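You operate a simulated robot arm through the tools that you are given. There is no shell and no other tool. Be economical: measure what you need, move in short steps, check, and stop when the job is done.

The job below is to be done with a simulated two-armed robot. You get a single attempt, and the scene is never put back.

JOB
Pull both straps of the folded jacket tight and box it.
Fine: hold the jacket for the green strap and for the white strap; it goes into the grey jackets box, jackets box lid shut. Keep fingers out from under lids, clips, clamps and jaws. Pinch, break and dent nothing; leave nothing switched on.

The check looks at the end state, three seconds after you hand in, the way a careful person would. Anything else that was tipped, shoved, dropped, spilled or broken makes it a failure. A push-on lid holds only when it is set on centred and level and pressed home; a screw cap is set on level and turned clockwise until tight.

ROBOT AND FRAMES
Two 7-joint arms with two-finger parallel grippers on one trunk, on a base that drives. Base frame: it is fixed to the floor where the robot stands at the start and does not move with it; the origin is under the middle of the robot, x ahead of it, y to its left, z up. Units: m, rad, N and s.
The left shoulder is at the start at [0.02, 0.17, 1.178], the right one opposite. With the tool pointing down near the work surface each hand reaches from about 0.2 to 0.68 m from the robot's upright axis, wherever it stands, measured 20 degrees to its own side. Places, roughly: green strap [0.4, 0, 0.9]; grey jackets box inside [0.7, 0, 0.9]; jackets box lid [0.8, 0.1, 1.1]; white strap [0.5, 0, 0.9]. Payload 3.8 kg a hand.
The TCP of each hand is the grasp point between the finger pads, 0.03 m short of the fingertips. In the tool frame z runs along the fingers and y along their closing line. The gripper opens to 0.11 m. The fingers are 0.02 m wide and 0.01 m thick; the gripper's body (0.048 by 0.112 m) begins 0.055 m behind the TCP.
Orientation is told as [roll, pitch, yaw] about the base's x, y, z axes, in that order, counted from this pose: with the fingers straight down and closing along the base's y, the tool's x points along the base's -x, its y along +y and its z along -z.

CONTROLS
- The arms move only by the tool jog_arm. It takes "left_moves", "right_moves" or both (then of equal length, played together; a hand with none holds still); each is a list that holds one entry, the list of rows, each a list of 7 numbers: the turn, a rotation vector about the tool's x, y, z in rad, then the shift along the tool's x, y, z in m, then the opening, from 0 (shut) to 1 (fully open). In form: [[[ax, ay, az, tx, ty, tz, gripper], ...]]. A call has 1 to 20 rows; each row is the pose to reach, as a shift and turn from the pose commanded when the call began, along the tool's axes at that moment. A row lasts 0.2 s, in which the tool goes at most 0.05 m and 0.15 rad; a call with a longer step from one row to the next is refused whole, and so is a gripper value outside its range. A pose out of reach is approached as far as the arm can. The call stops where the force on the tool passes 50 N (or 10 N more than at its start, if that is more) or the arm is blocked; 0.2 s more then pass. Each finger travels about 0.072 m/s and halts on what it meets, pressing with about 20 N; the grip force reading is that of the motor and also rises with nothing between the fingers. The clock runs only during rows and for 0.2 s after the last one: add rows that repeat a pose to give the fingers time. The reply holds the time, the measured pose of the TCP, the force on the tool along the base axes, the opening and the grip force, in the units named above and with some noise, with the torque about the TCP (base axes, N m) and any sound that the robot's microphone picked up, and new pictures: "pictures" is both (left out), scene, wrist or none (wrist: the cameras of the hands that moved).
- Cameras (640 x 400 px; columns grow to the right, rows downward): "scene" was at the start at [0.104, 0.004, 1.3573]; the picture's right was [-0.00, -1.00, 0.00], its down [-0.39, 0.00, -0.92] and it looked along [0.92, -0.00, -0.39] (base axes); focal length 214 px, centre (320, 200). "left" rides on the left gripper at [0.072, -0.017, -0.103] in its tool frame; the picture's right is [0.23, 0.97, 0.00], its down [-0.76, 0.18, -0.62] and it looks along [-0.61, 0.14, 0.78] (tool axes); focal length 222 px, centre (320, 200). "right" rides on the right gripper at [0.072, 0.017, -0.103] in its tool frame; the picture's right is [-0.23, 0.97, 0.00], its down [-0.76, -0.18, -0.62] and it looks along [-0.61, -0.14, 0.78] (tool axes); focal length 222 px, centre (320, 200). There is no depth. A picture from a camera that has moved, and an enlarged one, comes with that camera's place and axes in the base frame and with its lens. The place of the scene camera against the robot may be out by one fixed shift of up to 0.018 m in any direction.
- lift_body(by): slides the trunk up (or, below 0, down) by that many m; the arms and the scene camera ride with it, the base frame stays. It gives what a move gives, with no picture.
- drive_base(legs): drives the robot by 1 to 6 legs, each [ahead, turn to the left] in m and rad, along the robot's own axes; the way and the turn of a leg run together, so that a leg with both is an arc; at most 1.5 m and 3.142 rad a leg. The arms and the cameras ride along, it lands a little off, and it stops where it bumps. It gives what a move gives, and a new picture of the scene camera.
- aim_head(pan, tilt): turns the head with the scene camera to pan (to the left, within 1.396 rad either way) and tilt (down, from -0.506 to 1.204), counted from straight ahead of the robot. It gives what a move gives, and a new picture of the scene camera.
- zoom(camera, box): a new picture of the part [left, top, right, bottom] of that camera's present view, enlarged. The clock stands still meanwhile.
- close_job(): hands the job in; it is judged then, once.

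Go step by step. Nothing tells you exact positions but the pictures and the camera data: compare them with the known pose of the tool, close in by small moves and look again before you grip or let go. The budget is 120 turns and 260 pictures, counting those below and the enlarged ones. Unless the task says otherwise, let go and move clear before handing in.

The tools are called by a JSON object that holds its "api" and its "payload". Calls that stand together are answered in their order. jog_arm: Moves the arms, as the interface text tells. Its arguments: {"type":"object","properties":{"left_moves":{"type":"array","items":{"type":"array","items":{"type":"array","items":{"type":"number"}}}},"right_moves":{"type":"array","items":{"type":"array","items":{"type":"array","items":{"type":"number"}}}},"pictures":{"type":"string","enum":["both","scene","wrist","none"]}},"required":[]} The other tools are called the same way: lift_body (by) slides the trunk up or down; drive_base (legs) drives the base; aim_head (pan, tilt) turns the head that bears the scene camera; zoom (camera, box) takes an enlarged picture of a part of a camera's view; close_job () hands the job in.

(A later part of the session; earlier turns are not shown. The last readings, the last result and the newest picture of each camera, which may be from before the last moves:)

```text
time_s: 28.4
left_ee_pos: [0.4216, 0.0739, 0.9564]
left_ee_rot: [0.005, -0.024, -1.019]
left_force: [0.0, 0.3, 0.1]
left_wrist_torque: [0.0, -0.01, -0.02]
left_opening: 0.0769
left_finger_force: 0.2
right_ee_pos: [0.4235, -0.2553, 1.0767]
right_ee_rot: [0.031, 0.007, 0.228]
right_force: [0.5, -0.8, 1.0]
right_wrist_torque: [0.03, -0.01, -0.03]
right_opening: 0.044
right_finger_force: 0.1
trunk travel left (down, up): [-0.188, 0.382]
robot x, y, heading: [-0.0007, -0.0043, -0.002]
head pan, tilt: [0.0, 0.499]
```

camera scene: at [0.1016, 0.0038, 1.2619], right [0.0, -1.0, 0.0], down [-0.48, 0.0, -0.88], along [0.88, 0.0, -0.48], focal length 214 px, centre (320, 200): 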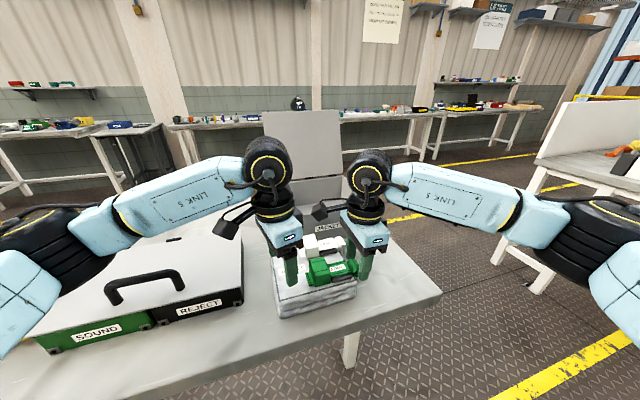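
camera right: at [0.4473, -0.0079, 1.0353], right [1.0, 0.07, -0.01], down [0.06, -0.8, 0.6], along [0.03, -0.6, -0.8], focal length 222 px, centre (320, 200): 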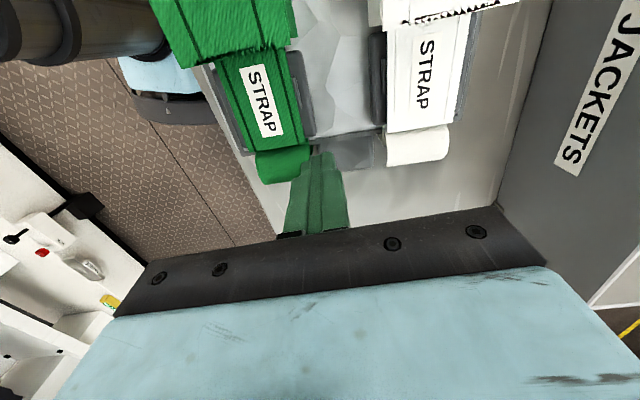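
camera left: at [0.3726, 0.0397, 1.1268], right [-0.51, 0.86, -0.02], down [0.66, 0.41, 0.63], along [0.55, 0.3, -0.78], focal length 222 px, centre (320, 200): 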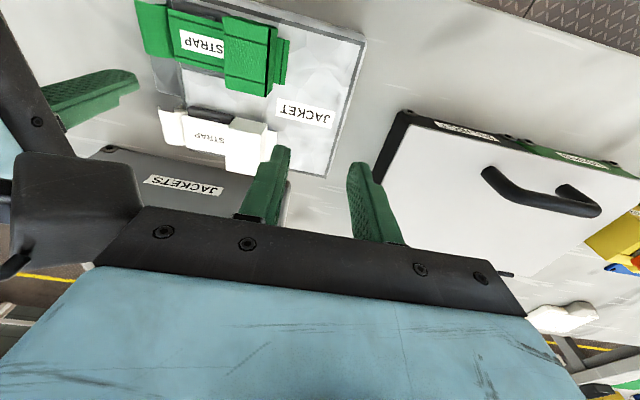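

Now I'll roll the right hand so that its fingers point towards the jacket, closing vertically.

{"api": "jog_arm", "payload": {"right_moves": [[[-0.14, 0, 0, 0, 0, 0, 0.4], [-0.28, 0, 0, 0, 0, 0, 0.4], [-0.42, 0, 0, 0, 0, 0, 0.4], [-0.56, 0, 0, 0, 0, 0, 0.4], [-0.7, 0, 0, 0, 0, 0, 0.4], [-0.84, 0, 0, 0, 0, 0, 0.4], [-0.98, 0, 0, 0, 0, 0, 0.4], [-1.12, 0, 0, 0, 0, 0, 0.4], [-1.26, 0, 0, 0, 0, 0, 0.4], [-1.37, 0, 0, 0, 0, 0, 0.4]]], "pictures": "both"}}

{"api": "zoom", "payload": {"camera": "right", "box": [0, 0, 320, 200]}}

```text
time_s: 30.6
left_ee_pos: [0.4213, 0.0737, 0.9567]
left_ee_rot: [0.005, -0.024, -1.017]
left_force: [-0.4, 0.0, 0.6]
left_wrist_torque: [-0.02, -0.02, 0.0]
left_opening: 0.0768
left_finger_force: 0.1
right_ee_pos: [0.4232, -0.2548, 1.0743]
right_ee_rot: [1.404, 0.008, 0.226]
right_force: [-0.4, 0.8, 0.3]
right_wrist_torque: [0.03, 0.0, 0.0]
right_opening: 0.0441
right_finger_force: 0.2
trunk travel left (down, up): [-0.188, 0.382]
robot x, y, heading: [0.0025, -0.001, -0.002]
head pan, tilt: [0.0, 0.499]
camera scene: at [0.1025, 0.0037, 1.2619], right [0.0, -1.0, 0.0], down [-0.48, 0.0, -0.88], along [0.88, 0.0, -0.48], focal length 214 px, centre (320, 200)
camera right: at [0.3752, -0.366, 1.1102], right [0.19, 0.21, 0.96], down [0.89, -0.46, -0.08], along [0.42, 0.86, -0.27], focal length 222 px, centre (320, 200)
```

scene: 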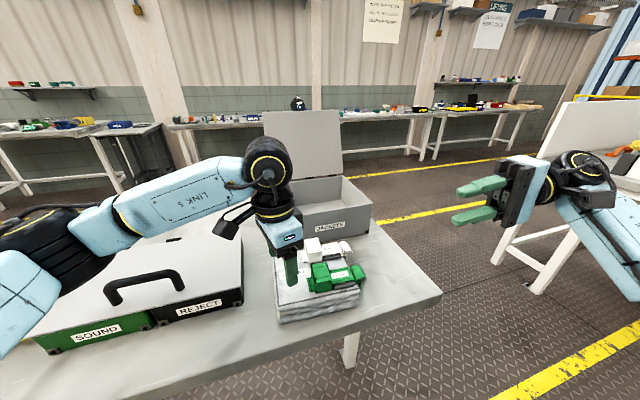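
right: 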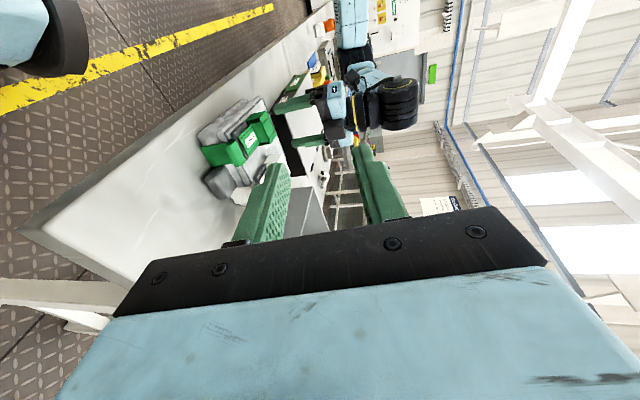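

```text
2.00 times, centred on (160, 100) of right
camera zoom: at [0.3752, -0.366, 1.1102], right [0.19, 0.21, 0.96], down [0.89, -0.46, -0.08], along [0.42, 0.86, -0.27], focal length 444 px, centre (640, 400)
```

zoom: 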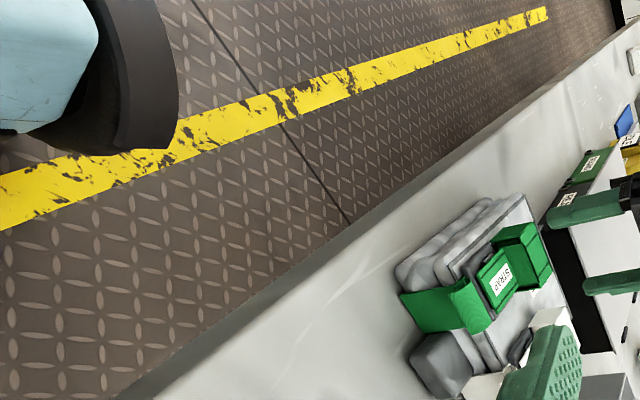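

{"api": "zoom", "payload": {"camera": "right", "box": [190, 90, 290, 210]}}

```text
3.33 times, centred on (240, 150) of right
camera zoom: at [0.3752, -0.366, 1.1102], right [0.19, 0.21, 0.96], down [0.89, -0.46, -0.08], along [0.42, 0.86, -0.27], focal length 740 px, centre (587, 367)
```

zoom: 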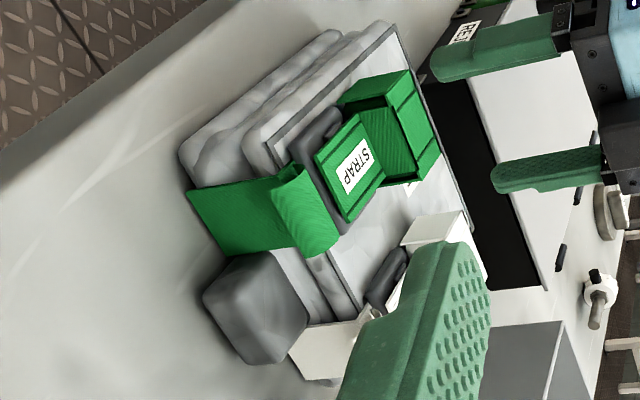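

{"api": "jog_arm", "payload": {"right_moves": [[[0, 0, 0, -0.011, -0.033, 0.0, 0.4], [0, 0, 0, -0.022, -0.065, 0.02, 0.4], [0, 0, 0, -0.033, -0.098, 0.05, 0.4], [0, 0, 0, -0.044, -0.12, 0.08, 0.4], [0, 0, 0, -0.044, -0.13, 0.1124, 0.4], [0, 0, 0, -0.044, -0.13, 0.1124, 0.4]]], "pictures": "both"}}

{"api": "zoom", "payload": {"camera": "right", "box": [170, 60, 410, 210]}}

{"api": "zoom", "payload": {"camera": "scene", "box": [270, 230, 430, 330]}}

```text
time_s: 32.0
left_ee_pos: [0.4216, 0.0744, 0.9568]
left_ee_rot: [0.005, -0.025, -1.018]
left_force: [-0.8, 0.8, 0.1]
left_wrist_torque: [-0.03, 0.01, 0.04]
left_opening: 0.0771
left_finger_force: 0.0
right_ee_pos: [0.4458, -0.1577, 0.9278]
right_ee_rot: [1.402, 0.009, 0.226]
right_force: [0.6, 0.1, 0.1]
right_wrist_torque: [0.06, 0.03, -0.02]
right_opening: 0.044
right_finger_force: 0.0
trunk travel left (down, up): [-0.188, 0.382]
robot x, y, heading: [0.0012, -0.0019, -0.002]
head pan, tilt: [0.0, 0.499]
camera scene: at [0.1024, 0.0037, 1.2619], right [0.0, -1.0, 0.0], down [-0.48, 0.0, -0.88], along [0.88, 0.0, -0.48], focal length 214 px, centre (320, 200)
camera right: at [0.3971, -0.2695, 0.9621], right [0.19, 0.21, 0.96], down [0.89, -0.46, -0.08], along [0.42, 0.86, -0.28], focal length 222 px, centre (320, 200)
```

scene: 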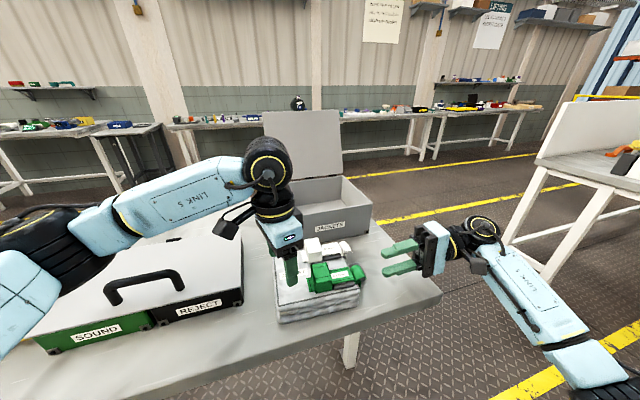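
right: 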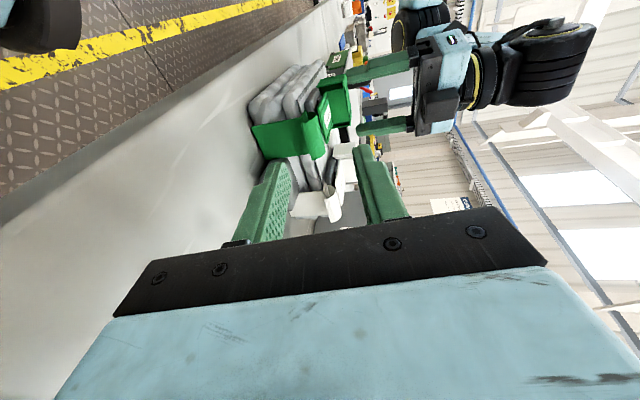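

```text
2.67 times, centred on (290, 135) of right
camera zoom: at [0.3971, -0.2695, 0.9621], right [0.19, 0.21, 0.96], down [0.89, -0.46, -0.08], along [0.42, 0.86, -0.28], focal length 592 px, centre (400, 373)
```

zoom: 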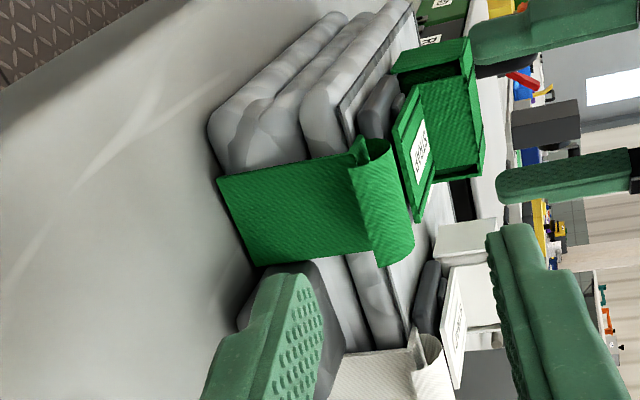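

```text
4.00 times, centred on (350, 280) of scene
camera zoom: at [0.1024, 0.0037, 1.2619], right [0.0, -1.0, 0.0], down [-0.48, 0.0, -0.88], along [0.88, 0.0, -0.48], focal length 858 px, centre (200, -120)
```

zoom: 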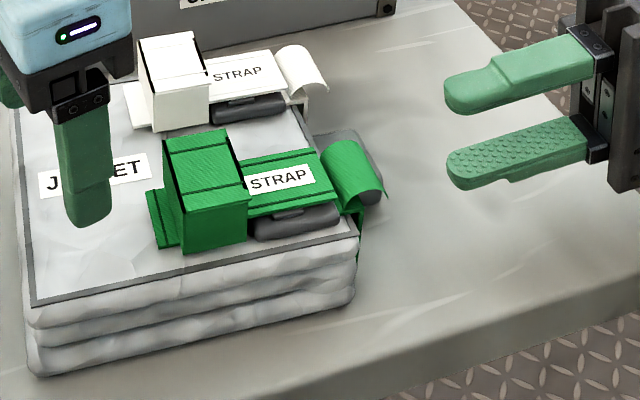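

{"api": "jog_arm", "payload": {"right_moves": [[[0, 0, 0, 0, -0.004, 0.02, 0.4], [0, 0, 0, 0, -0.004, 0.04, 0.4], [0, 0, 0, 0, -0.004, 0.05, 0.4], [0, 0, 0, 0, -0.004, 0.06, 0.4], [0, 0, 0, 0, -0.004, 0.06, 0.4]]], "pictures": "wrist"}}

{"api": "zoom", "payload": {"camera": "right", "box": [170, 60, 410, 210]}}

{"api": "zoom", "payload": {"camera": "scene", "box": [290, 230, 410, 320]}}

```text
time_s: 33.2
left_ee_pos: [0.4228, 0.0744, 0.9571]
left_ee_rot: [0.004, -0.025, -1.017]
left_force: [0.8, -0.5, 1.0]
left_wrist_torque: [-0.02, 0.01, 0.01]
left_opening: 0.077
left_finger_force: 0.1
right_ee_pos: [0.4311, -0.1029, 0.9143]
right_ee_rot: [1.401, 0.007, 0.226]
right_force: [0.6, -0.9, 0.4]
right_wrist_torque: [0.02, 0.01, 0.0]
right_opening: 0.0441
right_finger_force: 0.1
trunk travel left (down, up): [-0.188, 0.382]
robot x, y, heading: [-0.0, -0.0013, -0.0]
head pan, tilt: [0.0, 0.499]
camera right: at [0.3836, -0.2129, 0.9485], right [0.19, 0.21, 0.96], down [0.89, -0.46, -0.08], along [0.42, 0.86, -0.28], focal length 222 px, centre (320, 200)
```

right: 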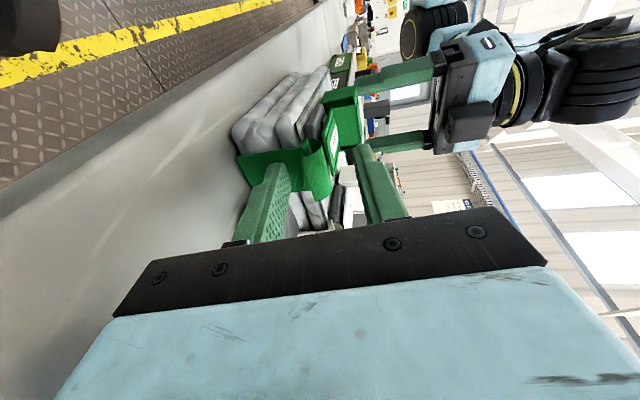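

```text
2.67 times, centred on (290, 135) of right
camera zoom: at [0.3836, -0.2129, 0.9485], right [0.19, 0.21, 0.96], down [0.89, -0.46, -0.08], along [0.42, 0.86, -0.28], focal length 592 px, centre (400, 373)
```

zoom: 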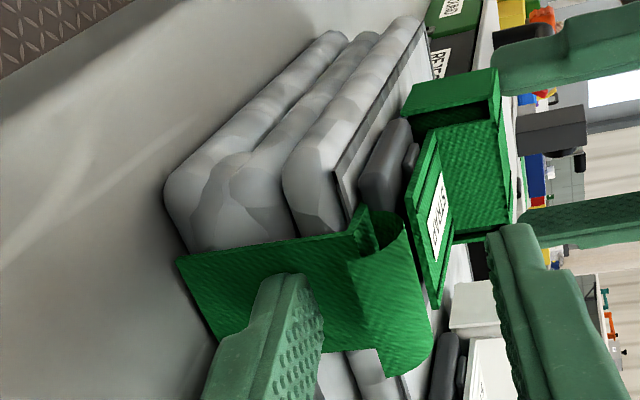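

```text
4.44 times, centred on (350, 275) of scene
camera zoom: at [0.1025, 0.0036, 1.2619], right [0.0, -1.0, 0.0], down [-0.48, 0.0, -0.88], along [0.88, 0.0, -0.48], focal length 953 px, centre (187, -133)
```

zoom: 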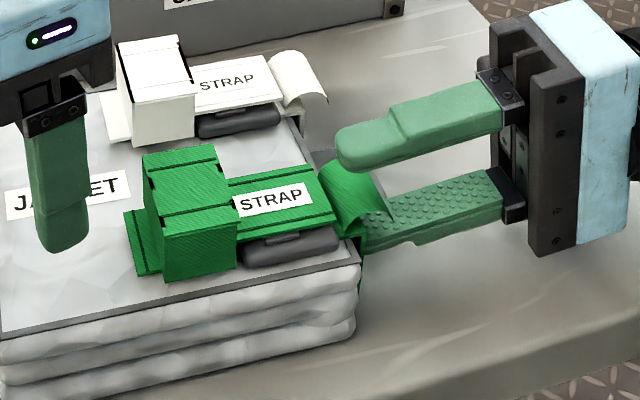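

{"api": "jog_arm", "payload": {"right_moves": [[[0, 0, 0, 0, 0, 0.003, 0.4], [0, 0, 0, 0, 0, 0.005, 0.4], [0, 0, 0, 0, 0, 0.005, 0.4], [0, 0, 0, 0, 0, 0.005, 0.2], [0, 0, 0, 0, 0, 0.005, 0.1], [0, 0, 0, 0, 0, 0.005, 0.0], [0, 0, 0, 0, 0, 0.005, 0.0]]], "left_moves": [[[0, 0, 0, 0, 0, 0.01, 0.7], [0, 0, 0, 0, 0, 0.016, 0.7], [0, 0, 0, 0, 0, 0.02, 0.7], [0, 0, 0, 0, 0, 0.022, 0.7], [0, 0, 0, 0, 0, 0.024, 0.7], [0, 0, 0, 0, 0, 0.025, 0.7], [0, 0, 0, 0, 0, 0.025, 0.7]]], "pictures": "wrist"}}

{"api": "zoom", "payload": {"camera": "scene", "box": [270, 230, 410, 330]}}

```text
time_s: 34.8
left_ee_pos: [0.4226, 0.0732, 0.9323]
left_ee_rot: [0.006, -0.025, -1.017]
left_force: [0.4, -0.2, -1.0]
left_wrist_torque: [0.02, 0.02, -0.02]
left_opening: 0.0768
left_finger_force: 0.2
right_ee_pos: [0.4303, -0.0972, 0.913]
right_ee_rot: [1.401, 0.009, 0.225]
right_force: [0.9, -0.2, 0.2]
right_wrist_torque: [-0.02, 0.03, -0.02]
right_opening: 0.0
right_finger_force: 19.9
trunk travel left (down, up): [-0.188, 0.382]
robot x, y, heading: [0.0001, 0.0008, -0.001]
head pan, tilt: [0.0, 0.499]
camera right: at [0.3827, -0.2078, 0.9482], right [0.19, 0.21, 0.96], down [0.89, -0.46, -0.08], along [0.42, 0.86, -0.28], focal length 222 px, centre (320, 200)
camera left: at [0.3688, 0.128, 1.0328], right [0.71, 0.7, 0.0], down [0.54, -0.54, 0.64], along [0.45, -0.46, -0.77], focal length 222 px, centre (320, 200)
```

right: 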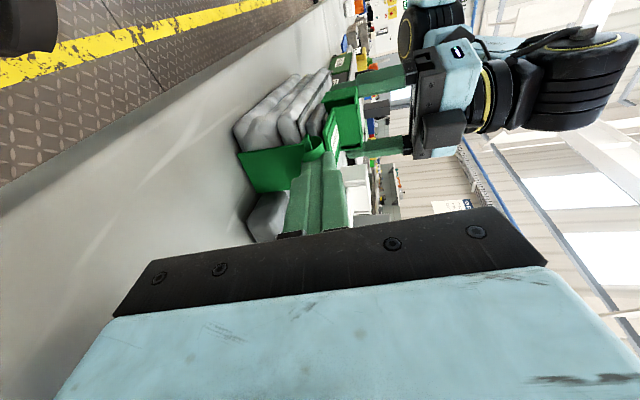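
left: 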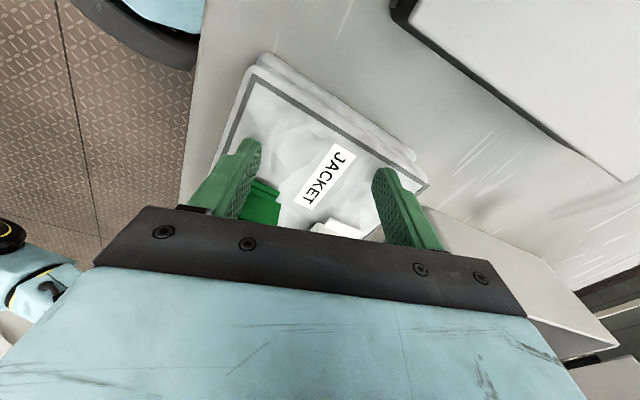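

```text
4.00 times, centred on (340, 280) of scene
camera zoom: at [0.1024, 0.0038, 1.2619], right [0.0, -1.0, 0.0], down [-0.48, 0.0, -0.88], along [0.88, 0.0, -0.48], focal length 858 px, centre (240, -120)
```

zoom: 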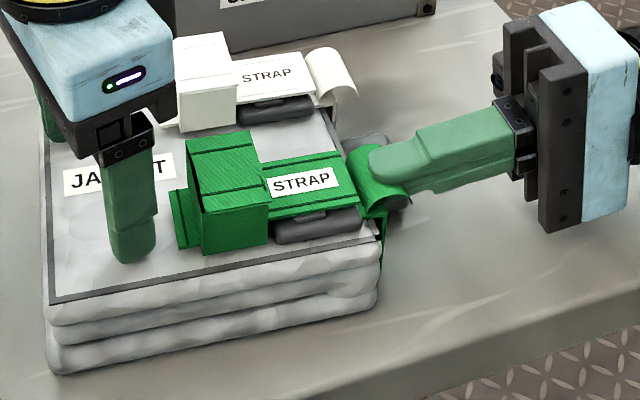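

{"api": "jog_arm", "payload": {"left_moves": [[[0, 0, 0, 0, 0, 0.002, 0.7], [0, 0, 0, 0, 0, 0.004, 0.7], [0, 0, 0, 0, 0, 0.006, 0.7], [0, 0, 0, 0, 0, 0.008, 0.7]]], "pictures": "none"}}

```text
time_s: 35.9
left_ee_pos: [0.4213, 0.0748, 0.9301]
left_ee_rot: [0.009, -0.037, -1.019]
left_force: [-4.6, 5.7, 15.1]
left_wrist_torque: [-0.08, 0.71, -0.31]
left_opening: 0.0776
left_finger_force: 0.2
right_ee_pos: [0.4308, -0.0959, 0.9149]
right_ee_rot: [1.401, 0.006, 0.225]
right_force: [-0.5, 0.2, 1.4]
right_wrist_torque: [0.06, 0.01, -0.02]
right_opening: 0.0
right_finger_force: 20.0
trunk travel left (down, up): [-0.188, 0.382]
robot x, y, heading: [0.0017, 0.0013, -0.001]
head pan, tilt: [0.0, 0.499]
stopped in row 4 (left hand): the force on the tool passed its limit at 51 N (the readings are from after the stop); the commanded pose is now the measured one
```

{"api": "jog_arm", "payload": {"left_moves": [[[0, 0, 0, 0, 0, 0.002, 0.7], [0, 0, 0, 0, 0, 0.002, 0.7], [0, 0, 0, 0, 0, 0.002, 0.7], [0, 0, 0, 0, 0, 0.002, 0.7], [0, 0, 0, 0, 0, 0.002, 0.7]]], "right_moves": [[[0, 0, 0, 0, 0, 0, 0], [0, 0, 0, 0, -0.0008, -0.005, 0], [0, 0, 0, 0, -0.0016, -0.01, 0], [0, 0, 0, 0, -0.0024, -0.015, 0], [0, 0, 0, 0, -0.0024, -0.015, 0]]], "pictures": "none"}}

{"api": "zoom", "payload": {"camera": "scene", "box": [270, 230, 410, 330]}}

```text
time_s: 37.1
left_ee_pos: [0.4227, 0.0733, 0.9297]
left_ee_rot: [0.011, -0.042, -1.017]
left_force: [-7.2, 11.5, 43.9]
left_wrist_torque: [-0.33, 2.01, -0.56]
left_opening: 0.0769
left_finger_force: 0.0
right_ee_pos: [0.4322, -0.1107, 0.9144]
right_ee_rot: [1.4, 0.008, 0.227]
right_force: [0.5, -1.0, 0.9]
right_wrist_torque: [-0.01, -0.03, 0.02]
right_opening: 0.0
right_finger_force: 20.0
trunk travel left (down, up): [-0.188, 0.382]
robot x, y, heading: [0.004, 0.0032, -0.0]
head pan, tilt: [0.0, 0.499]
```

```text
4.00 times, centred on (340, 280) of scene
camera zoom: at [0.0992, 0.0049, 1.2624], right [0.0, -1.0, 0.0], down [-0.48, 0.0, -0.88], along [0.88, 0.0, -0.48], focal length 858 px, centre (240, -120)
```

zoom: 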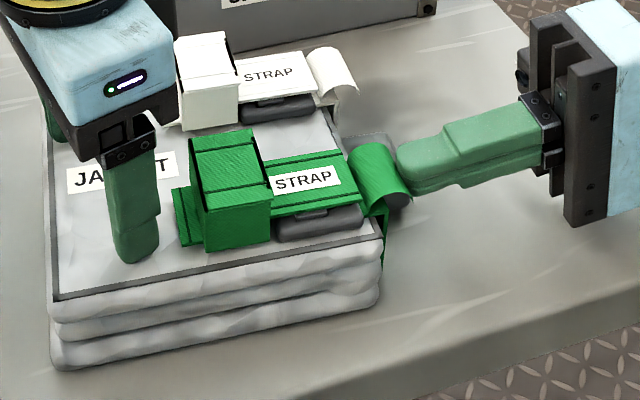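

{"api": "zoom", "payload": {"camera": "right", "box": [225, 90, 385, 190]}}

{"api": "zoom", "payload": {"camera": "scene", "box": [310, 250, 380, 300]}}

```text
4.00 times, centred on (305, 140) of right
camera zoom: at [0.3841, -0.2218, 0.9494], right [0.19, 0.21, 0.96], down [0.89, -0.46, -0.07], along [0.42, 0.86, -0.28], focal length 888 px, centre (380, 440)
```

zoom: 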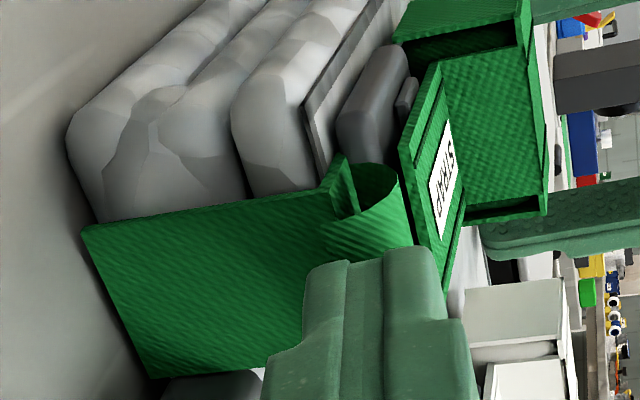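

```text
8.00 times, centred on (345, 275) of scene
camera zoom: at [0.0992, 0.0049, 1.2624], right [0.0, -1.0, 0.0], down [-0.48, 0.0, -0.88], along [0.88, 0.0, -0.48], focal length 1716 px, centre (120, -400)
```

zoom: 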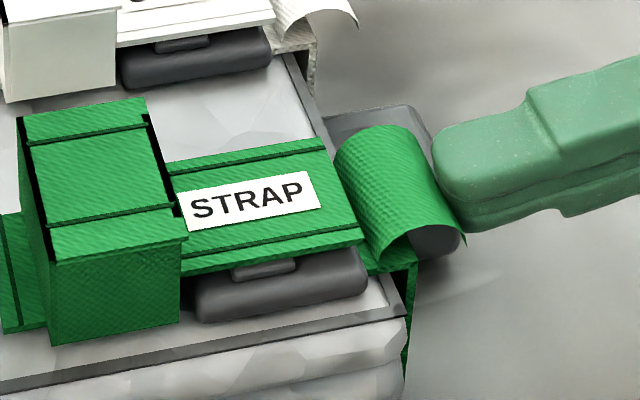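

{"api": "jog_arm", "payload": {"left_moves": [[[0, 0, 0, 0, 0, -0.002, 0.7], [0, 0, 0, 0, 0, -0.004, 0.7], [0, 0, 0, 0, 0, -0.004, 0.7], [0, 0, 0, 0, 0, -0.004, 0.7], [0, 0, 0, 0, 0, -0.004, 0.7]]], "right_moves": [[[0, 0, 0, 0, 0.015, 0, 0], [0, 0, 0, 0, 0.03, 0, 0], [0, 0, 0, 0, 0.03, 0.01, 0], [0, 0, 0, 0, 0.03, 0.02, 0], [0, 0, 0, 0, 0.025, 0.02, 0]]], "pictures": "none"}}

{"api": "jog_arm", "payload": {"right_moves": [[[0, 0, 0, 0, -0.004, 0, 0], [0, 0, 0, 0, -0.008, 0, 0], [0, 0, 0, 0, -0.012, 0, 0], [0, 0, 0, 0, -0.016, 0, 0]]], "pictures": "none"}}

{"api": "zoom", "payload": {"camera": "scene", "box": [310, 250, 380, 300]}}

```text
time_s: 38.3
left_ee_pos: [0.4227, 0.0734, 0.9297]
left_ee_rot: [0.007, -0.033, -1.018]
left_force: [-3.1, 1.8, 14.4]
left_wrist_torque: [-0.12, 0.68, -0.1]
left_opening: 0.0772
left_finger_force: 0.1
right_ee_pos: [0.4283, -0.0866, 0.9351]
right_ee_rot: [1.402, 0.007, 0.226]
right_force: [0.4, 0.1, 0.0]
right_wrist_torque: [0.04, -0.02, -0.01]
right_opening: 0.0003
right_finger_force: 20.5
trunk travel left (down, up): [-0.188, 0.382]
robot x, y, heading: [0.0003, -0.0026, 0.003]
head pan, tilt: [0.0, 0.499]
```

```text
time_s: 39.3
left_ee_pos: [0.4225, 0.0739, 0.9307]
left_ee_rot: [0.007, -0.033, -1.017]
left_force: [-2.0, 1.9, 7.6]
left_wrist_torque: [-0.04, 0.36, -0.13]
left_opening: 0.0777
left_finger_force: 0.2
right_ee_pos: [0.4289, -0.0893, 0.9195]
right_ee_rot: [1.402, 0.008, 0.226]
right_force: [0.1, -0.4, 0.3]
right_wrist_torque: [0.0, 0.03, 0.01]
right_opening: 0.0
right_finger_force: 20.1
trunk travel left (down, up): [-0.188, 0.382]
robot x, y, heading: [0.0024, -0.004, -0.002]
head pan, tilt: [0.0, 0.499]
```

```text
8.00 times, centred on (345, 275) of scene
camera zoom: at [0.1017, 0.004, 1.262], right [0.0, -1.0, 0.0], down [-0.48, 0.0, -0.88], along [0.88, 0.0, -0.48], focal length 1716 px, centre (120, -400)
```

zoom: 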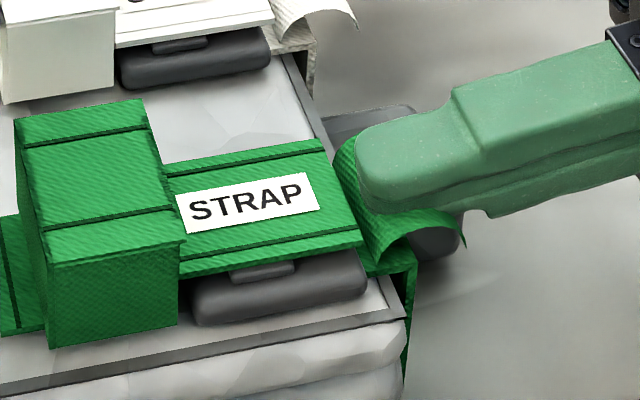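

The curl turned out to be visual only; nothing there resists the fingers. The collidable parts are the raised block on each strap (the pull) and the dark lump on the jacket's right side (the hold). I'll re-pose both hands.

{"api": "jog_arm", "payload": {"right_moves": [[[0, 0, 0, 0, 0.02, -0.03, 0], [0, 0, 0, 0, 0.04, -0.06, 0.2], [0, 0, 0, 0, 0.07, -0.09, 0.4], [0.14, 0, 0, 0, 0.1, -0.1, 0.6], [0.28, 0, 0, 0, 0.126, -0.1, 0.7], [0.42, 0, 0, 0, 0.126, -0.1, 0.7], [0.56, 0, 0, 0, 0.126, -0.1, 0.7], [0.7, 0, 0, 0, 0.126, -0.1, 0.7], [0.84, 0, 0, 0, 0.126, -0.1, 0.7], [0.98, 0, 0, 0, 0.126, -0.1, 0.7], [1.12, 0, 0, 0, 0.126, -0.1, 0.7], [1.26, 0, 0, 0, 0.126, -0.1, 0.7], [1.4, 0, 0, 0, 0.126, -0.1, 0.7]]], "left_moves": [[[0, 0, 0, 0, 0, -0.02, 0.7], [0, 0, 0, 0, 0, -0.05, 0.7], [0, 0, 0, 0, 0, -0.09, 0.7], [0, 0, -0.13, 0, 0, -0.1, 0.7], [0, 0, -0.26, 0, 0, -0.1, 0.7], [0, 0, -0.39, 0, 0, -0.1, 0.7], [0, 0, -0.52, 0, 0, -0.1, 0.7], [0, 0, -0.65, 0, 0, -0.1, 0.6], [0, 0, -0.78, 0, 0, -0.1, 0.6], [0, 0, -0.91, 0, 0, -0.1, 0.6], [0, 0, -1.04, 0, 0, -0.1, 0.6], [0, 0, -1.17, 0, 0, -0.1, 0.6], [0, 0, -1.25, 0, 0, -0.1, 0.6]]], "pictures": "none"}}

```text
time_s: 42.1
left_ee_pos: [0.4222, 0.0762, 1.0311]
left_ee_rot: [-0.03, -0.018, 0.233]
left_force: [-0.1, 0.1, -0.1]
left_wrist_torque: [-0.03, 0.01, 0.01]
left_opening: 0.0661
left_finger_force: 0.1
right_ee_pos: [0.447, -0.1658, 1.0609]
right_ee_rot: [-0.001, 0.009, 0.225]
right_force: [0.9, 0.2, -0.1]
right_wrist_torque: [-0.01, -0.01, -0.01]
right_opening: 0.0769
right_finger_force: 0.1
trunk travel left (down, up): [-0.188, 0.382]
robot x, y, heading: [-0.002, 0.0033, 0.001]
head pan, tilt: [0.0, 0.499]
```

{"api": "jog_arm", "payload": {"right_moves": [[[0, 0, 0.15, 0, 0, 0, 0.7], [0, 0, 0.3, 0, 0, 0, 0.7], [0, 0, 0.45, 0, 0, 0, 0.7], [0, 0, 0.6, 0, 0, 0, 0.7], [0, 0, 0.75, 0, 0, 0, 0.7], [0, 0, 0.9, 0, 0, 0, 0.7], [0, 0, 1.05, 0, 0, 0, 0.7], [0, 0, 1.2, 0, 0, 0, 0.7], [0, 0, 1.35, 0, 0, 0, 0.7], [0, 0, 1.46, 0, 0, 0, 0.7], [0, 0, 1.558, 0, 0, 0, 0.7]]], "pictures": "none"}}

{"api": "jog_arm", "payload": {"right_moves": [[[0, 0.15, 0, 0, 0, 0, 0.7], [0, 0.3, 0, 0, 0, 0, 0.7], [0, 0.45, 0, 0, 0, 0, 0.7], [0, 0.6, 0, 0, 0, 0, 0.7], [0, 0.75, 0, 0, 0, 0, 0.7], [0, 0.9, 0, 0, 0, 0, 0.7], [0, 1.05, 0, 0, 0, 0, 0.7], [0, 1.2, 0, 0, 0, 0, 0.7]]], "pictures": "both"}}

```text
time_s: 44.5
left_ee_pos: [0.4212, 0.0761, 1.0311]
left_ee_rot: [-0.03, -0.018, 0.233]
left_force: [0.8, 0.0, -0.4]
left_wrist_torque: [-0.02, -0.03, -0.02]
left_opening: 0.0657
left_finger_force: 0.1
right_ee_pos: [0.4474, -0.1647, 1.0607]
right_ee_rot: [-0.009, 0.002, -1.336]
right_force: [0.1, 0.2, 0.1]
right_wrist_torque: [0.01, 0.05, 0.02]
right_opening: 0.0772
right_finger_force: 0.1
trunk travel left (down, up): [-0.188, 0.382]
robot x, y, heading: [-0.0001, 0.0023, 0.004]
head pan, tilt: [0.0, 0.499]
```

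```text
time_s: 46.3
left_ee_pos: [0.4224, 0.0753, 1.0314]
left_ee_rot: [-0.029, -0.016, 0.233]
left_force: [-0.1, 0.6, -0.2]
left_wrist_torque: [0.02, -0.01, -0.02]
left_opening: 0.066
left_finger_force: 0.1
right_ee_pos: [0.4487, -0.1658, 1.061]
right_ee_rot: [-0.024, 1.202, -1.354]
right_force: [-0.3, -0.2, 0.3]
right_wrist_torque: [0.01, 0.03, -0.01]
right_opening: 0.0769
right_finger_force: 0.1
trunk travel left (down, up): [-0.188, 0.382]
robot x, y, heading: [-0.0004, 0.0032, -0.0]
head pan, tilt: [0.0, 0.499]
camera scene: at [0.1025, 0.0038, 1.2619], right [0.0, -1.0, 0.0], down [-0.48, 0.0, -0.88], along [0.88, 0.0, -0.48], focal length 214 px, centre (320, 200)
camera right: at [0.4821, -0.2289, 1.1648], right [0.96, 0.15, -0.22], down [0.03, -0.87, -0.49], along [-0.27, 0.46, -0.85], focal length 222 px, centre (320, 200)
```

scene: 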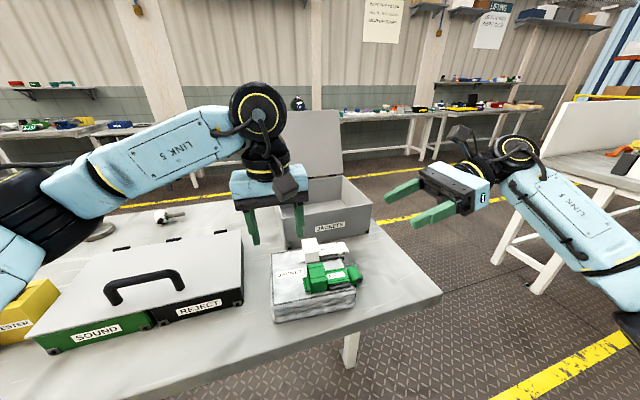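
right: 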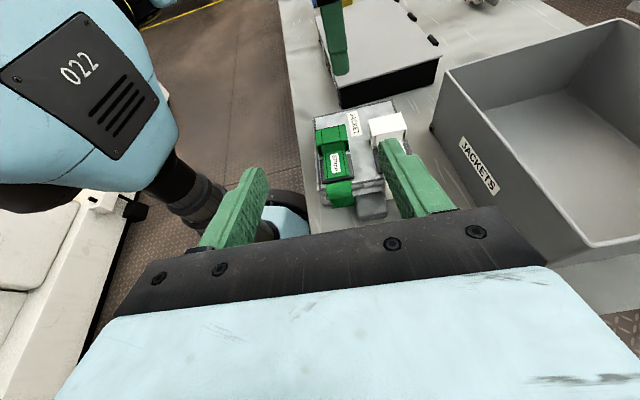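

{"api": "zoom", "payload": {"camera": "right", "box": [290, 90, 430, 230]}}

```text
2.86 times, centred on (360, 160) of right
camera zoom: at [0.4821, -0.2289, 1.1648], right [0.96, 0.15, -0.22], down [0.03, -0.87, -0.49], along [-0.27, 0.46, -0.85], focal length 635 px, centre (206, 314)
```

zoom: 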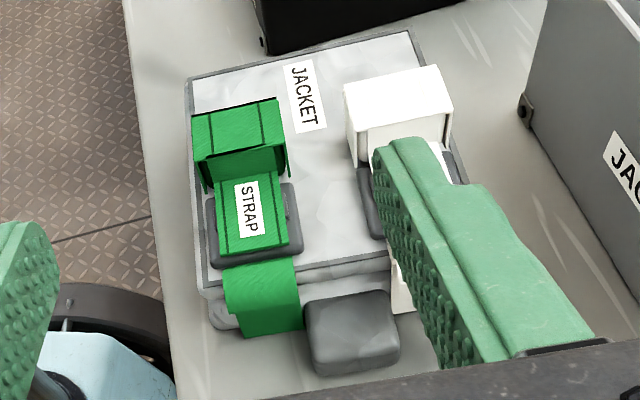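

{"api": "jog_arm", "payload": {"right_moves": [[[0, 0, 0, -0.035, 0.012, 0.0, 0.7], [0, 0, 0, -0.07, 0.024, 0.01, 0.7], [0, 0, 0, -0.105, 0.036, 0.02, 0.7], [0, 0, 0, -0.13, 0.0367, 0.04, 0.7], [0, 0, 0, -0.143, 0.0367, 0.0543, 0.7], [0, 0, 0, -0.143, 0.0367, 0.0543, 0.7]]], "pictures": "wrist"}}

{"api": "zoom", "payload": {"camera": "scene", "box": [270, 220, 430, 320]}}

```text
time_s: 47.7
left_ee_pos: [0.4214, 0.0758, 1.029]
left_ee_rot: [-0.029, -0.017, 0.232]
left_force: [0.2, -0.9, 0.5]
left_wrist_torque: [-0.02, -0.02, 0.02]
left_opening: 0.066
left_finger_force: 0.1
right_ee_pos: [0.4824, -0.1587, 0.9049]
right_ee_rot: [-0.025, 1.202, -1.355]
right_force: [0.9, -0.4, -0.1]
right_wrist_torque: [0.01, 0.02, -0.02]
right_opening: 0.0768
right_finger_force: 0.1
trunk travel left (down, up): [-0.188, 0.382]
robot x, y, heading: [-0.0028, 0.0009, 0.0]
head pan, tilt: [0.0, 0.499]
camera right: at [0.5166, -0.2212, 1.011], right [0.96, 0.15, -0.22], down [0.03, -0.88, -0.48], along [-0.27, 0.46, -0.85], focal length 222 px, centre (320, 200)
```

right: 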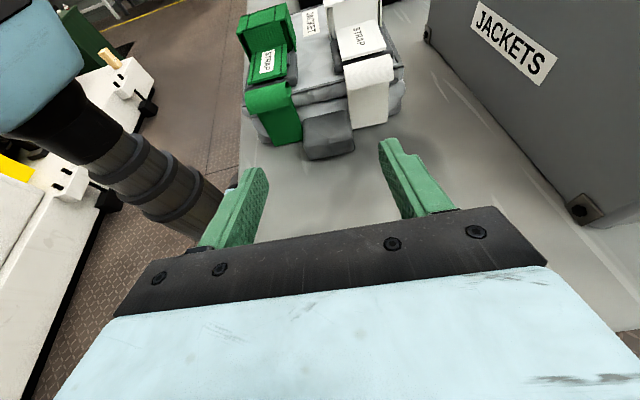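

```text
4.00 times, centred on (350, 270) of scene
camera zoom: at [0.1024, 0.0039, 1.2619], right [0.0, -1.0, 0.0], down [-0.48, 0.0, -0.88], along [0.88, 0.0, -0.48], focal length 858 px, centre (200, -80)
```

zoom: 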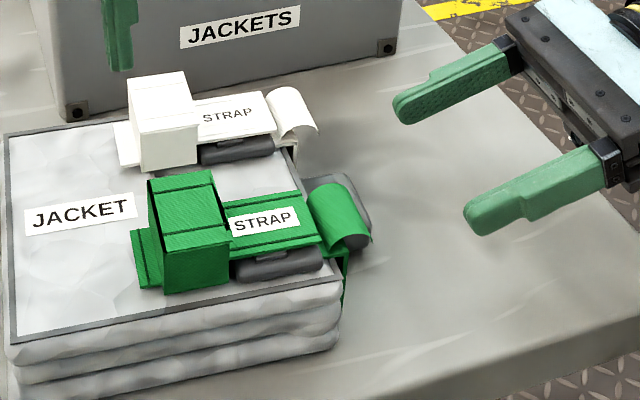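

{"api": "jog_arm", "payload": {"right_moves": [[[0, 0, 0, -0.001, 0.001, 0.02, 0.7], [0, 0, 0, -0.002, 0.002, 0.04, 0.7], [0, 0, 0, -0.0023, 0.0023, 0.055, 0.7], [0, 0, 0, -0.0023, 0.0023, 0.065, 0.7], [0, 0, 0, -0.0023, 0.0023, 0.07, 0.7], [0, 0, 0, -0.0023, 0.0023, 0.07, 0.7]]], "pictures": "wrist"}}

{"api": "zoom", "payload": {"camera": "right", "box": [220, 60, 430, 200]}}

{"api": "zoom", "payload": {"camera": "scene", "box": [290, 220, 430, 320]}}

```text
time_s: 49.1
left_ee_pos: [0.4217, 0.0746, 1.0306]
left_ee_rot: [-0.03, -0.018, 0.232]
left_force: [-0.3, 0.2, 1.4]
left_wrist_torque: [0.02, -0.01, 0.0]
left_opening: 0.066
left_finger_force: 0.0
right_ee_pos: [0.4705, -0.0942, 0.8795]
right_ee_rot: [-0.025, 1.201, -1.356]
right_force: [0.4, -0.3, -0.9]
right_wrist_torque: [0.03, -0.01, -0.02]
right_opening: 0.0772
right_finger_force: 0.1
trunk travel left (down, up): [-0.188, 0.382]
robot x, y, heading: [-0.0004, -0.0001, 0.002]
head pan, tilt: [0.0, 0.499]
camera right: at [0.5039, -0.1575, 0.9839], right [0.96, 0.15, -0.22], down [0.03, -0.88, -0.48], along [-0.27, 0.46, -0.85], focal length 222 px, centre (320, 200)
```

right: 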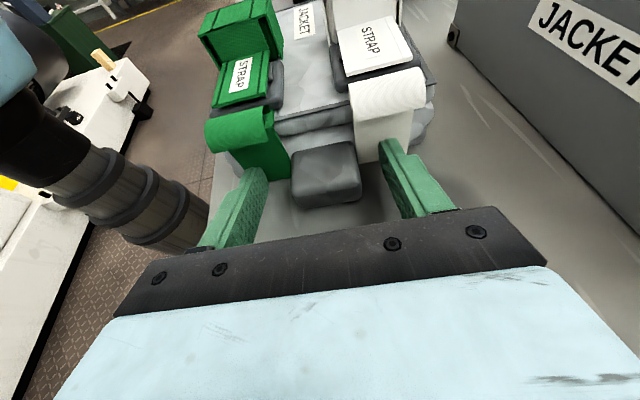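

```text
2.86 times, centred on (325, 130) of right
camera zoom: at [0.5039, -0.1575, 0.9839], right [0.96, 0.15, -0.22], down [0.03, -0.88, -0.48], along [-0.27, 0.46, -0.85], focal length 635 px, centre (306, 400)
```

zoom: 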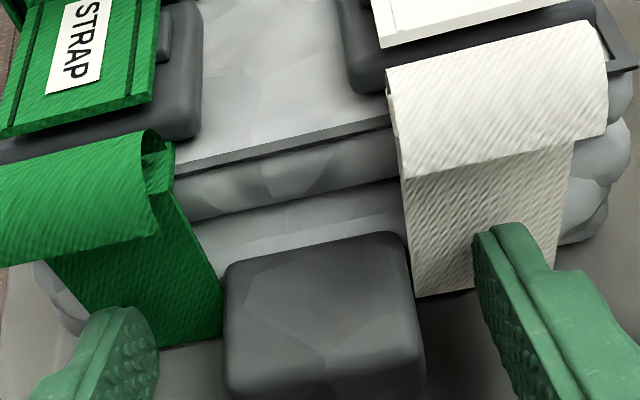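

```text
4.00 times, centred on (360, 270) of scene
camera zoom: at [0.1024, 0.0039, 1.2619], right [0.0, -1.0, 0.0], down [-0.48, 0.0, -0.88], along [0.88, 0.0, -0.48], focal length 858 px, centre (160, -80)
```

zoom: 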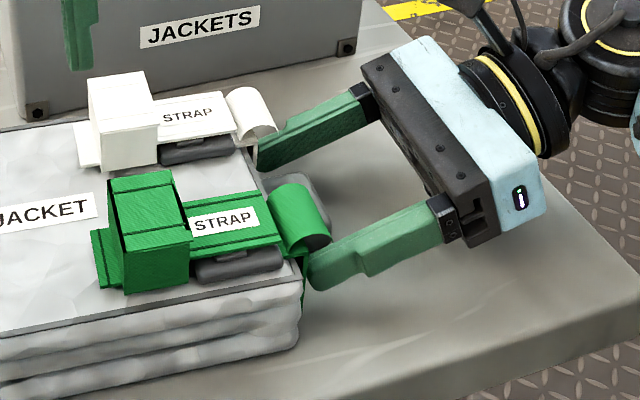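

{"api": "jog_arm", "payload": {"right_moves": [[[0, 0, 0, 0, -0.002, 0, 0.6], [0, 0, 0, 0, -0.002, 0, 0.4], [0, 0, 0, 0, -0.002, 0, 0.2], [0, 0, 0, 0, -0.002, 0, 0.2]]], "pictures": "wrist"}}

{"api": "zoom", "payload": {"camera": "right", "box": [220, 60, 430, 200]}}

```text
time_s: 50.1
left_ee_pos: [0.4209, 0.0752, 1.031]
left_ee_rot: [-0.028, -0.019, 0.233]
left_force: [-0.8, 0.5, -1.0]
left_wrist_torque: [0.02, -0.01, 0.03]
left_opening: 0.0659
left_finger_force: 0.0
right_ee_pos: [0.4673, -0.095, 0.8797]
right_ee_rot: [-0.024, 1.203, -1.352]
right_force: [-0.3, 0.2, 1.5]
right_wrist_torque: [0.11, -0.07, -0.25]
right_opening: 0.0445
right_finger_force: 20.0
trunk travel left (down, up): [-0.188, 0.382]
robot x, y, heading: [0.0006, 0.0016, -0.001]
head pan, tilt: [0.0, 0.499]
camera right: at [0.502, -0.158, 0.9842], right [0.96, 0.15, -0.22], down [0.03, -0.87, -0.48], along [-0.27, 0.46, -0.85], focal length 222 px, centre (320, 200)
```

right: 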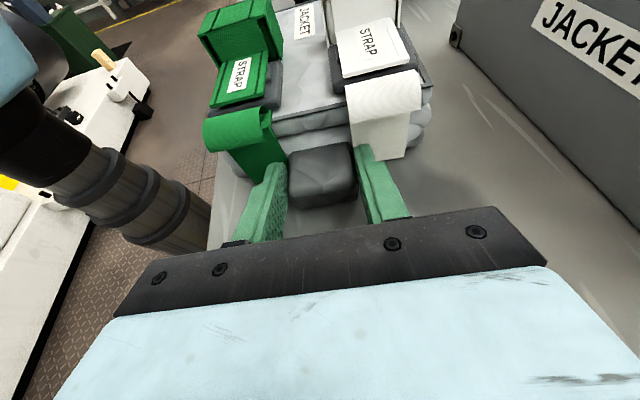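

```text
2.86 times, centred on (325, 130) of right
camera zoom: at [0.502, -0.158, 0.9842], right [0.96, 0.15, -0.22], down [0.03, -0.87, -0.48], along [-0.27, 0.46, -0.85], focal length 635 px, centre (306, 400)
```

zoom: 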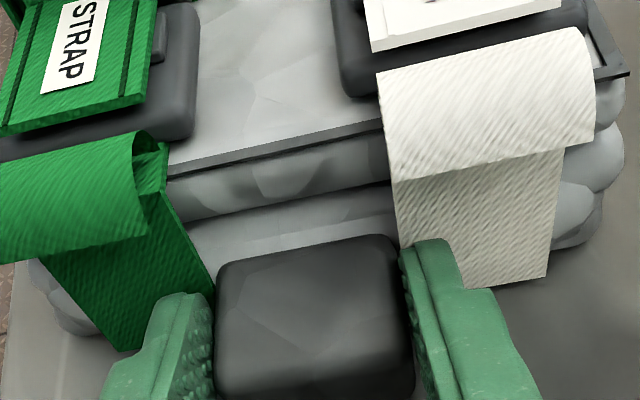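

{"api": "jog_arm", "payload": {"left_moves": [[[0.03, 0.018, 0, 0, 0, 0, 0.6], [0.03, 0.018, 0, 0.0, 0, 0, 0.6]]], "pictures": "wrist"}}

{"api": "zoom", "payload": {"camera": "left", "box": [100, 0, 340, 150]}}

```text
time_s: 50.7
left_ee_pos: [0.4216, 0.075, 1.0299]
left_ee_rot: [-0.06, 0.0, 0.232]
left_force: [0.3, -0.4, 0.2]
left_wrist_torque: [0.0, 0.01, 0.0]
left_opening: 0.0659
left_finger_force: 0.1
right_ee_pos: [0.4673, -0.096, 0.879]
right_ee_rot: [-0.025, 1.201, -1.353]
right_force: [0.7, 0.6, 1.8]
right_wrist_torque: [0.13, -0.07, -0.27]
right_opening: 0.0442
right_finger_force: 20.0
trunk travel left (down, up): [-0.188, 0.382]
robot x, y, heading: [-0.0015, 0.002, 0.001]
head pan, tilt: [0.0, 0.499]
camera left: at [0.3539, 0.0482, 1.1345], right [-0.44, 0.89, -0.06], down [0.69, 0.38, 0.61], along [0.57, 0.23, -0.79], focal length 222 px, centre (320, 200)
```

left: 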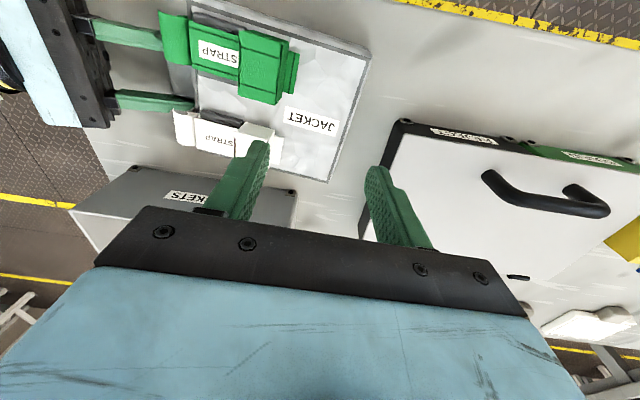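

```text
2.67 times, centred on (220, 75) of left
camera zoom: at [0.3539, 0.0482, 1.1345], right [-0.44, 0.89, -0.06], down [0.69, 0.38, 0.61], along [0.57, 0.23, -0.79], focal length 592 px, centre (587, 533)
```

zoom: 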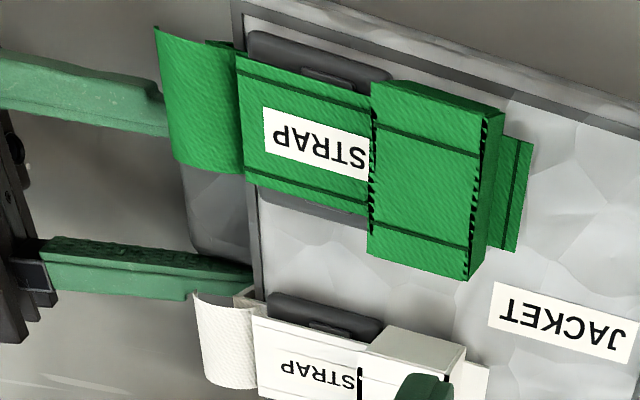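

{"api": "jog_arm", "payload": {"left_moves": [[[-0.06, 0, 0, 0.012, -0.02, 0.0, 0.6], [-0.06, 0, 0, 0.024, -0.04, 0.01, 0.6], [-0.06, 0, 0, 0.0344, -0.059, 0.03, 0.6], [-0.06, 0, 0, 0.0344, -0.059, 0.055, 0.6], [-0.06, 0, 0, 0.0344, -0.059, 0.055, 0.6]]], "pictures": "wrist"}}

{"api": "zoom", "payload": {"camera": "left", "box": [150, 50, 390, 200]}}

{"api": "zoom", "payload": {"camera": "scene", "box": [260, 210, 400, 310]}}

```text
time_s: 51.9
left_ee_pos: [0.4015, 0.0071, 0.9794]
left_ee_rot: [0.001, -0.001, 0.231]
left_force: [-0.5, -0.8, 0.0]
left_wrist_torque: [0.01, 0.03, -0.02]
left_opening: 0.0661
left_finger_force: 0.1
right_ee_pos: [0.4677, -0.0952, 0.8787]
right_ee_rot: [-0.024, 1.201, -1.356]
right_force: [0.5, -0.9, 2.9]
right_wrist_torque: [0.04, -0.05, -0.24]
right_opening: 0.0444
right_finger_force: 20.4
trunk travel left (down, up): [-0.188, 0.382]
robot x, y, heading: [0.0004, -0.0023, 0.004]
head pan, tilt: [0.0, 0.499]
camera left: at [0.3362, -0.0261, 1.0824], right [-0.44, 0.9, 0.0], down [0.7, 0.35, 0.62], along [0.56, 0.28, -0.78], focal length 222 px, centre (320, 200)
```

left: 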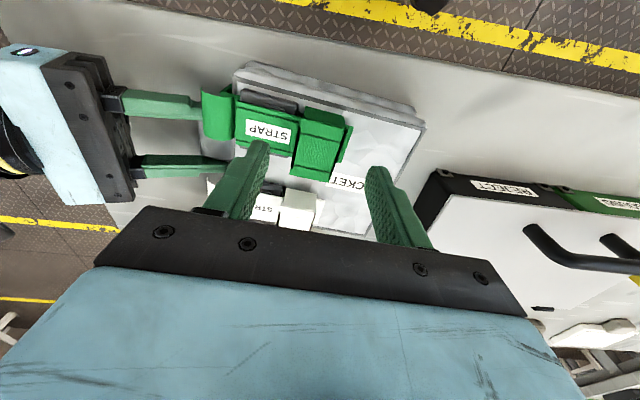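

```text
2.67 times, centred on (270, 125) of left
camera zoom: at [0.3362, -0.0261, 1.0824], right [-0.44, 0.9, 0.0], down [0.7, 0.35, 0.62], along [0.56, 0.28, -0.78], focal length 592 px, centre (453, 400)
```

zoom: 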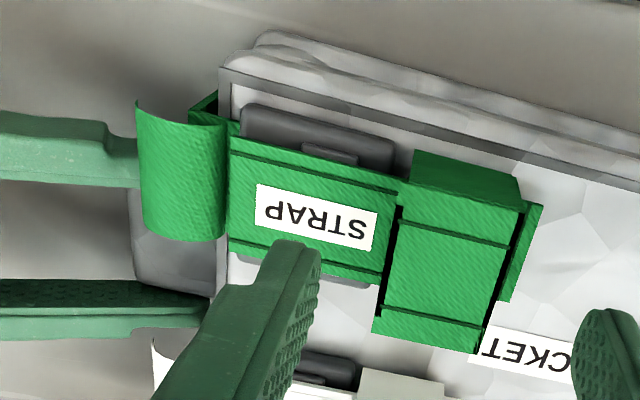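

```text
4.00 times, centred on (330, 260) of scene
camera zoom: at [0.1022, 0.0039, 1.262], right [0.0, -1.0, 0.0], down [-0.48, 0.0, -0.88], along [0.88, 0.0, -0.48], focal length 858 px, centre (280, -40)
```

zoom: 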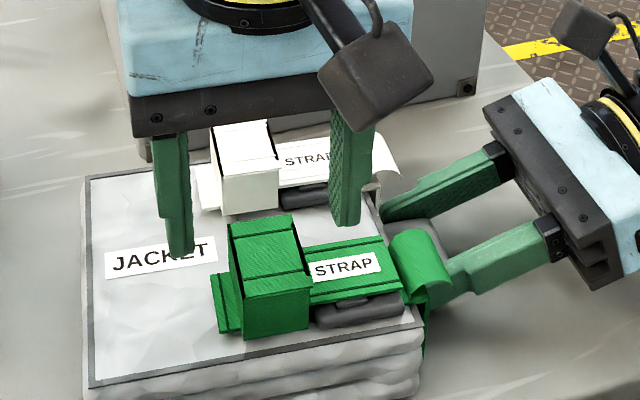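

{"api": "jog_arm", "payload": {"left_moves": [[[0, 0, 0, 0, 0, 0.01, 0.6], [0, 0, 0, 0, 0, 0.018, 0.6], [0, 0, 0, 0, 0, 0.022, 0.6], [0, 0, 0, 0, 0, 0.026, 0.6], [0, 0, 0, 0, 0, 0.026, 0.6]]], "pictures": "none"}}

{"api": "zoom", "payload": {"camera": "left", "box": [180, 60, 420, 210]}}

{"api": "zoom", "payload": {"camera": "scene", "box": [260, 210, 400, 310]}}

```text
time_s: 53.1
left_ee_pos: [0.4021, 0.0076, 0.953]
left_ee_rot: [0.0, -0.001, 0.234]
left_force: [-0.2, -0.4, 0.1]
left_wrist_torque: [0.0, -0.01, 0.0]
left_opening: 0.0658
left_finger_force: 0.0
right_ee_pos: [0.4686, -0.0947, 0.8788]
right_ee_rot: [-0.024, 1.2, -1.352]
right_force: [0.7, -0.7, 4.2]
right_wrist_torque: [0.04, -0.03, -0.27]
right_opening: 0.0444
right_finger_force: 20.0
trunk travel left (down, up): [-0.188, 0.382]
robot x, y, heading: [-0.0028, -0.0013, -0.002]
head pan, tilt: [0.0, 0.499]
```

```text
2.67 times, centred on (300, 135) of left
camera zoom: at [0.3359, -0.0261, 1.0564], right [-0.44, 0.9, 0.0], down [0.7, 0.35, 0.62], along [0.56, 0.28, -0.78], focal length 592 px, centre (373, 373)
```

zoom: 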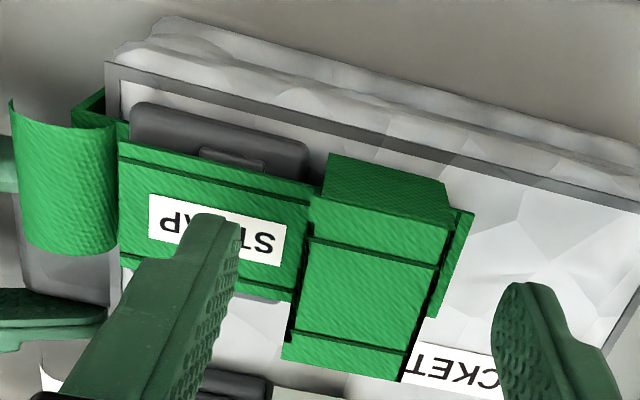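

```text
4.00 times, centred on (330, 260) of scene
camera zoom: at [0.1023, 0.0039, 1.2619], right [0.0, -1.0, 0.0], down [-0.48, 0.0, -0.88], along [0.88, 0.0, -0.48], focal length 858 px, centre (280, -40)
```

zoom: 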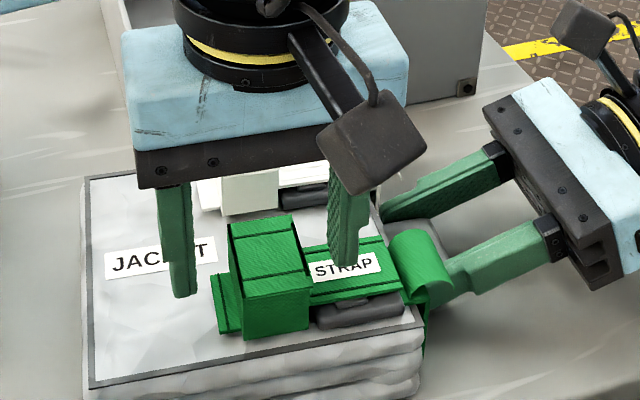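

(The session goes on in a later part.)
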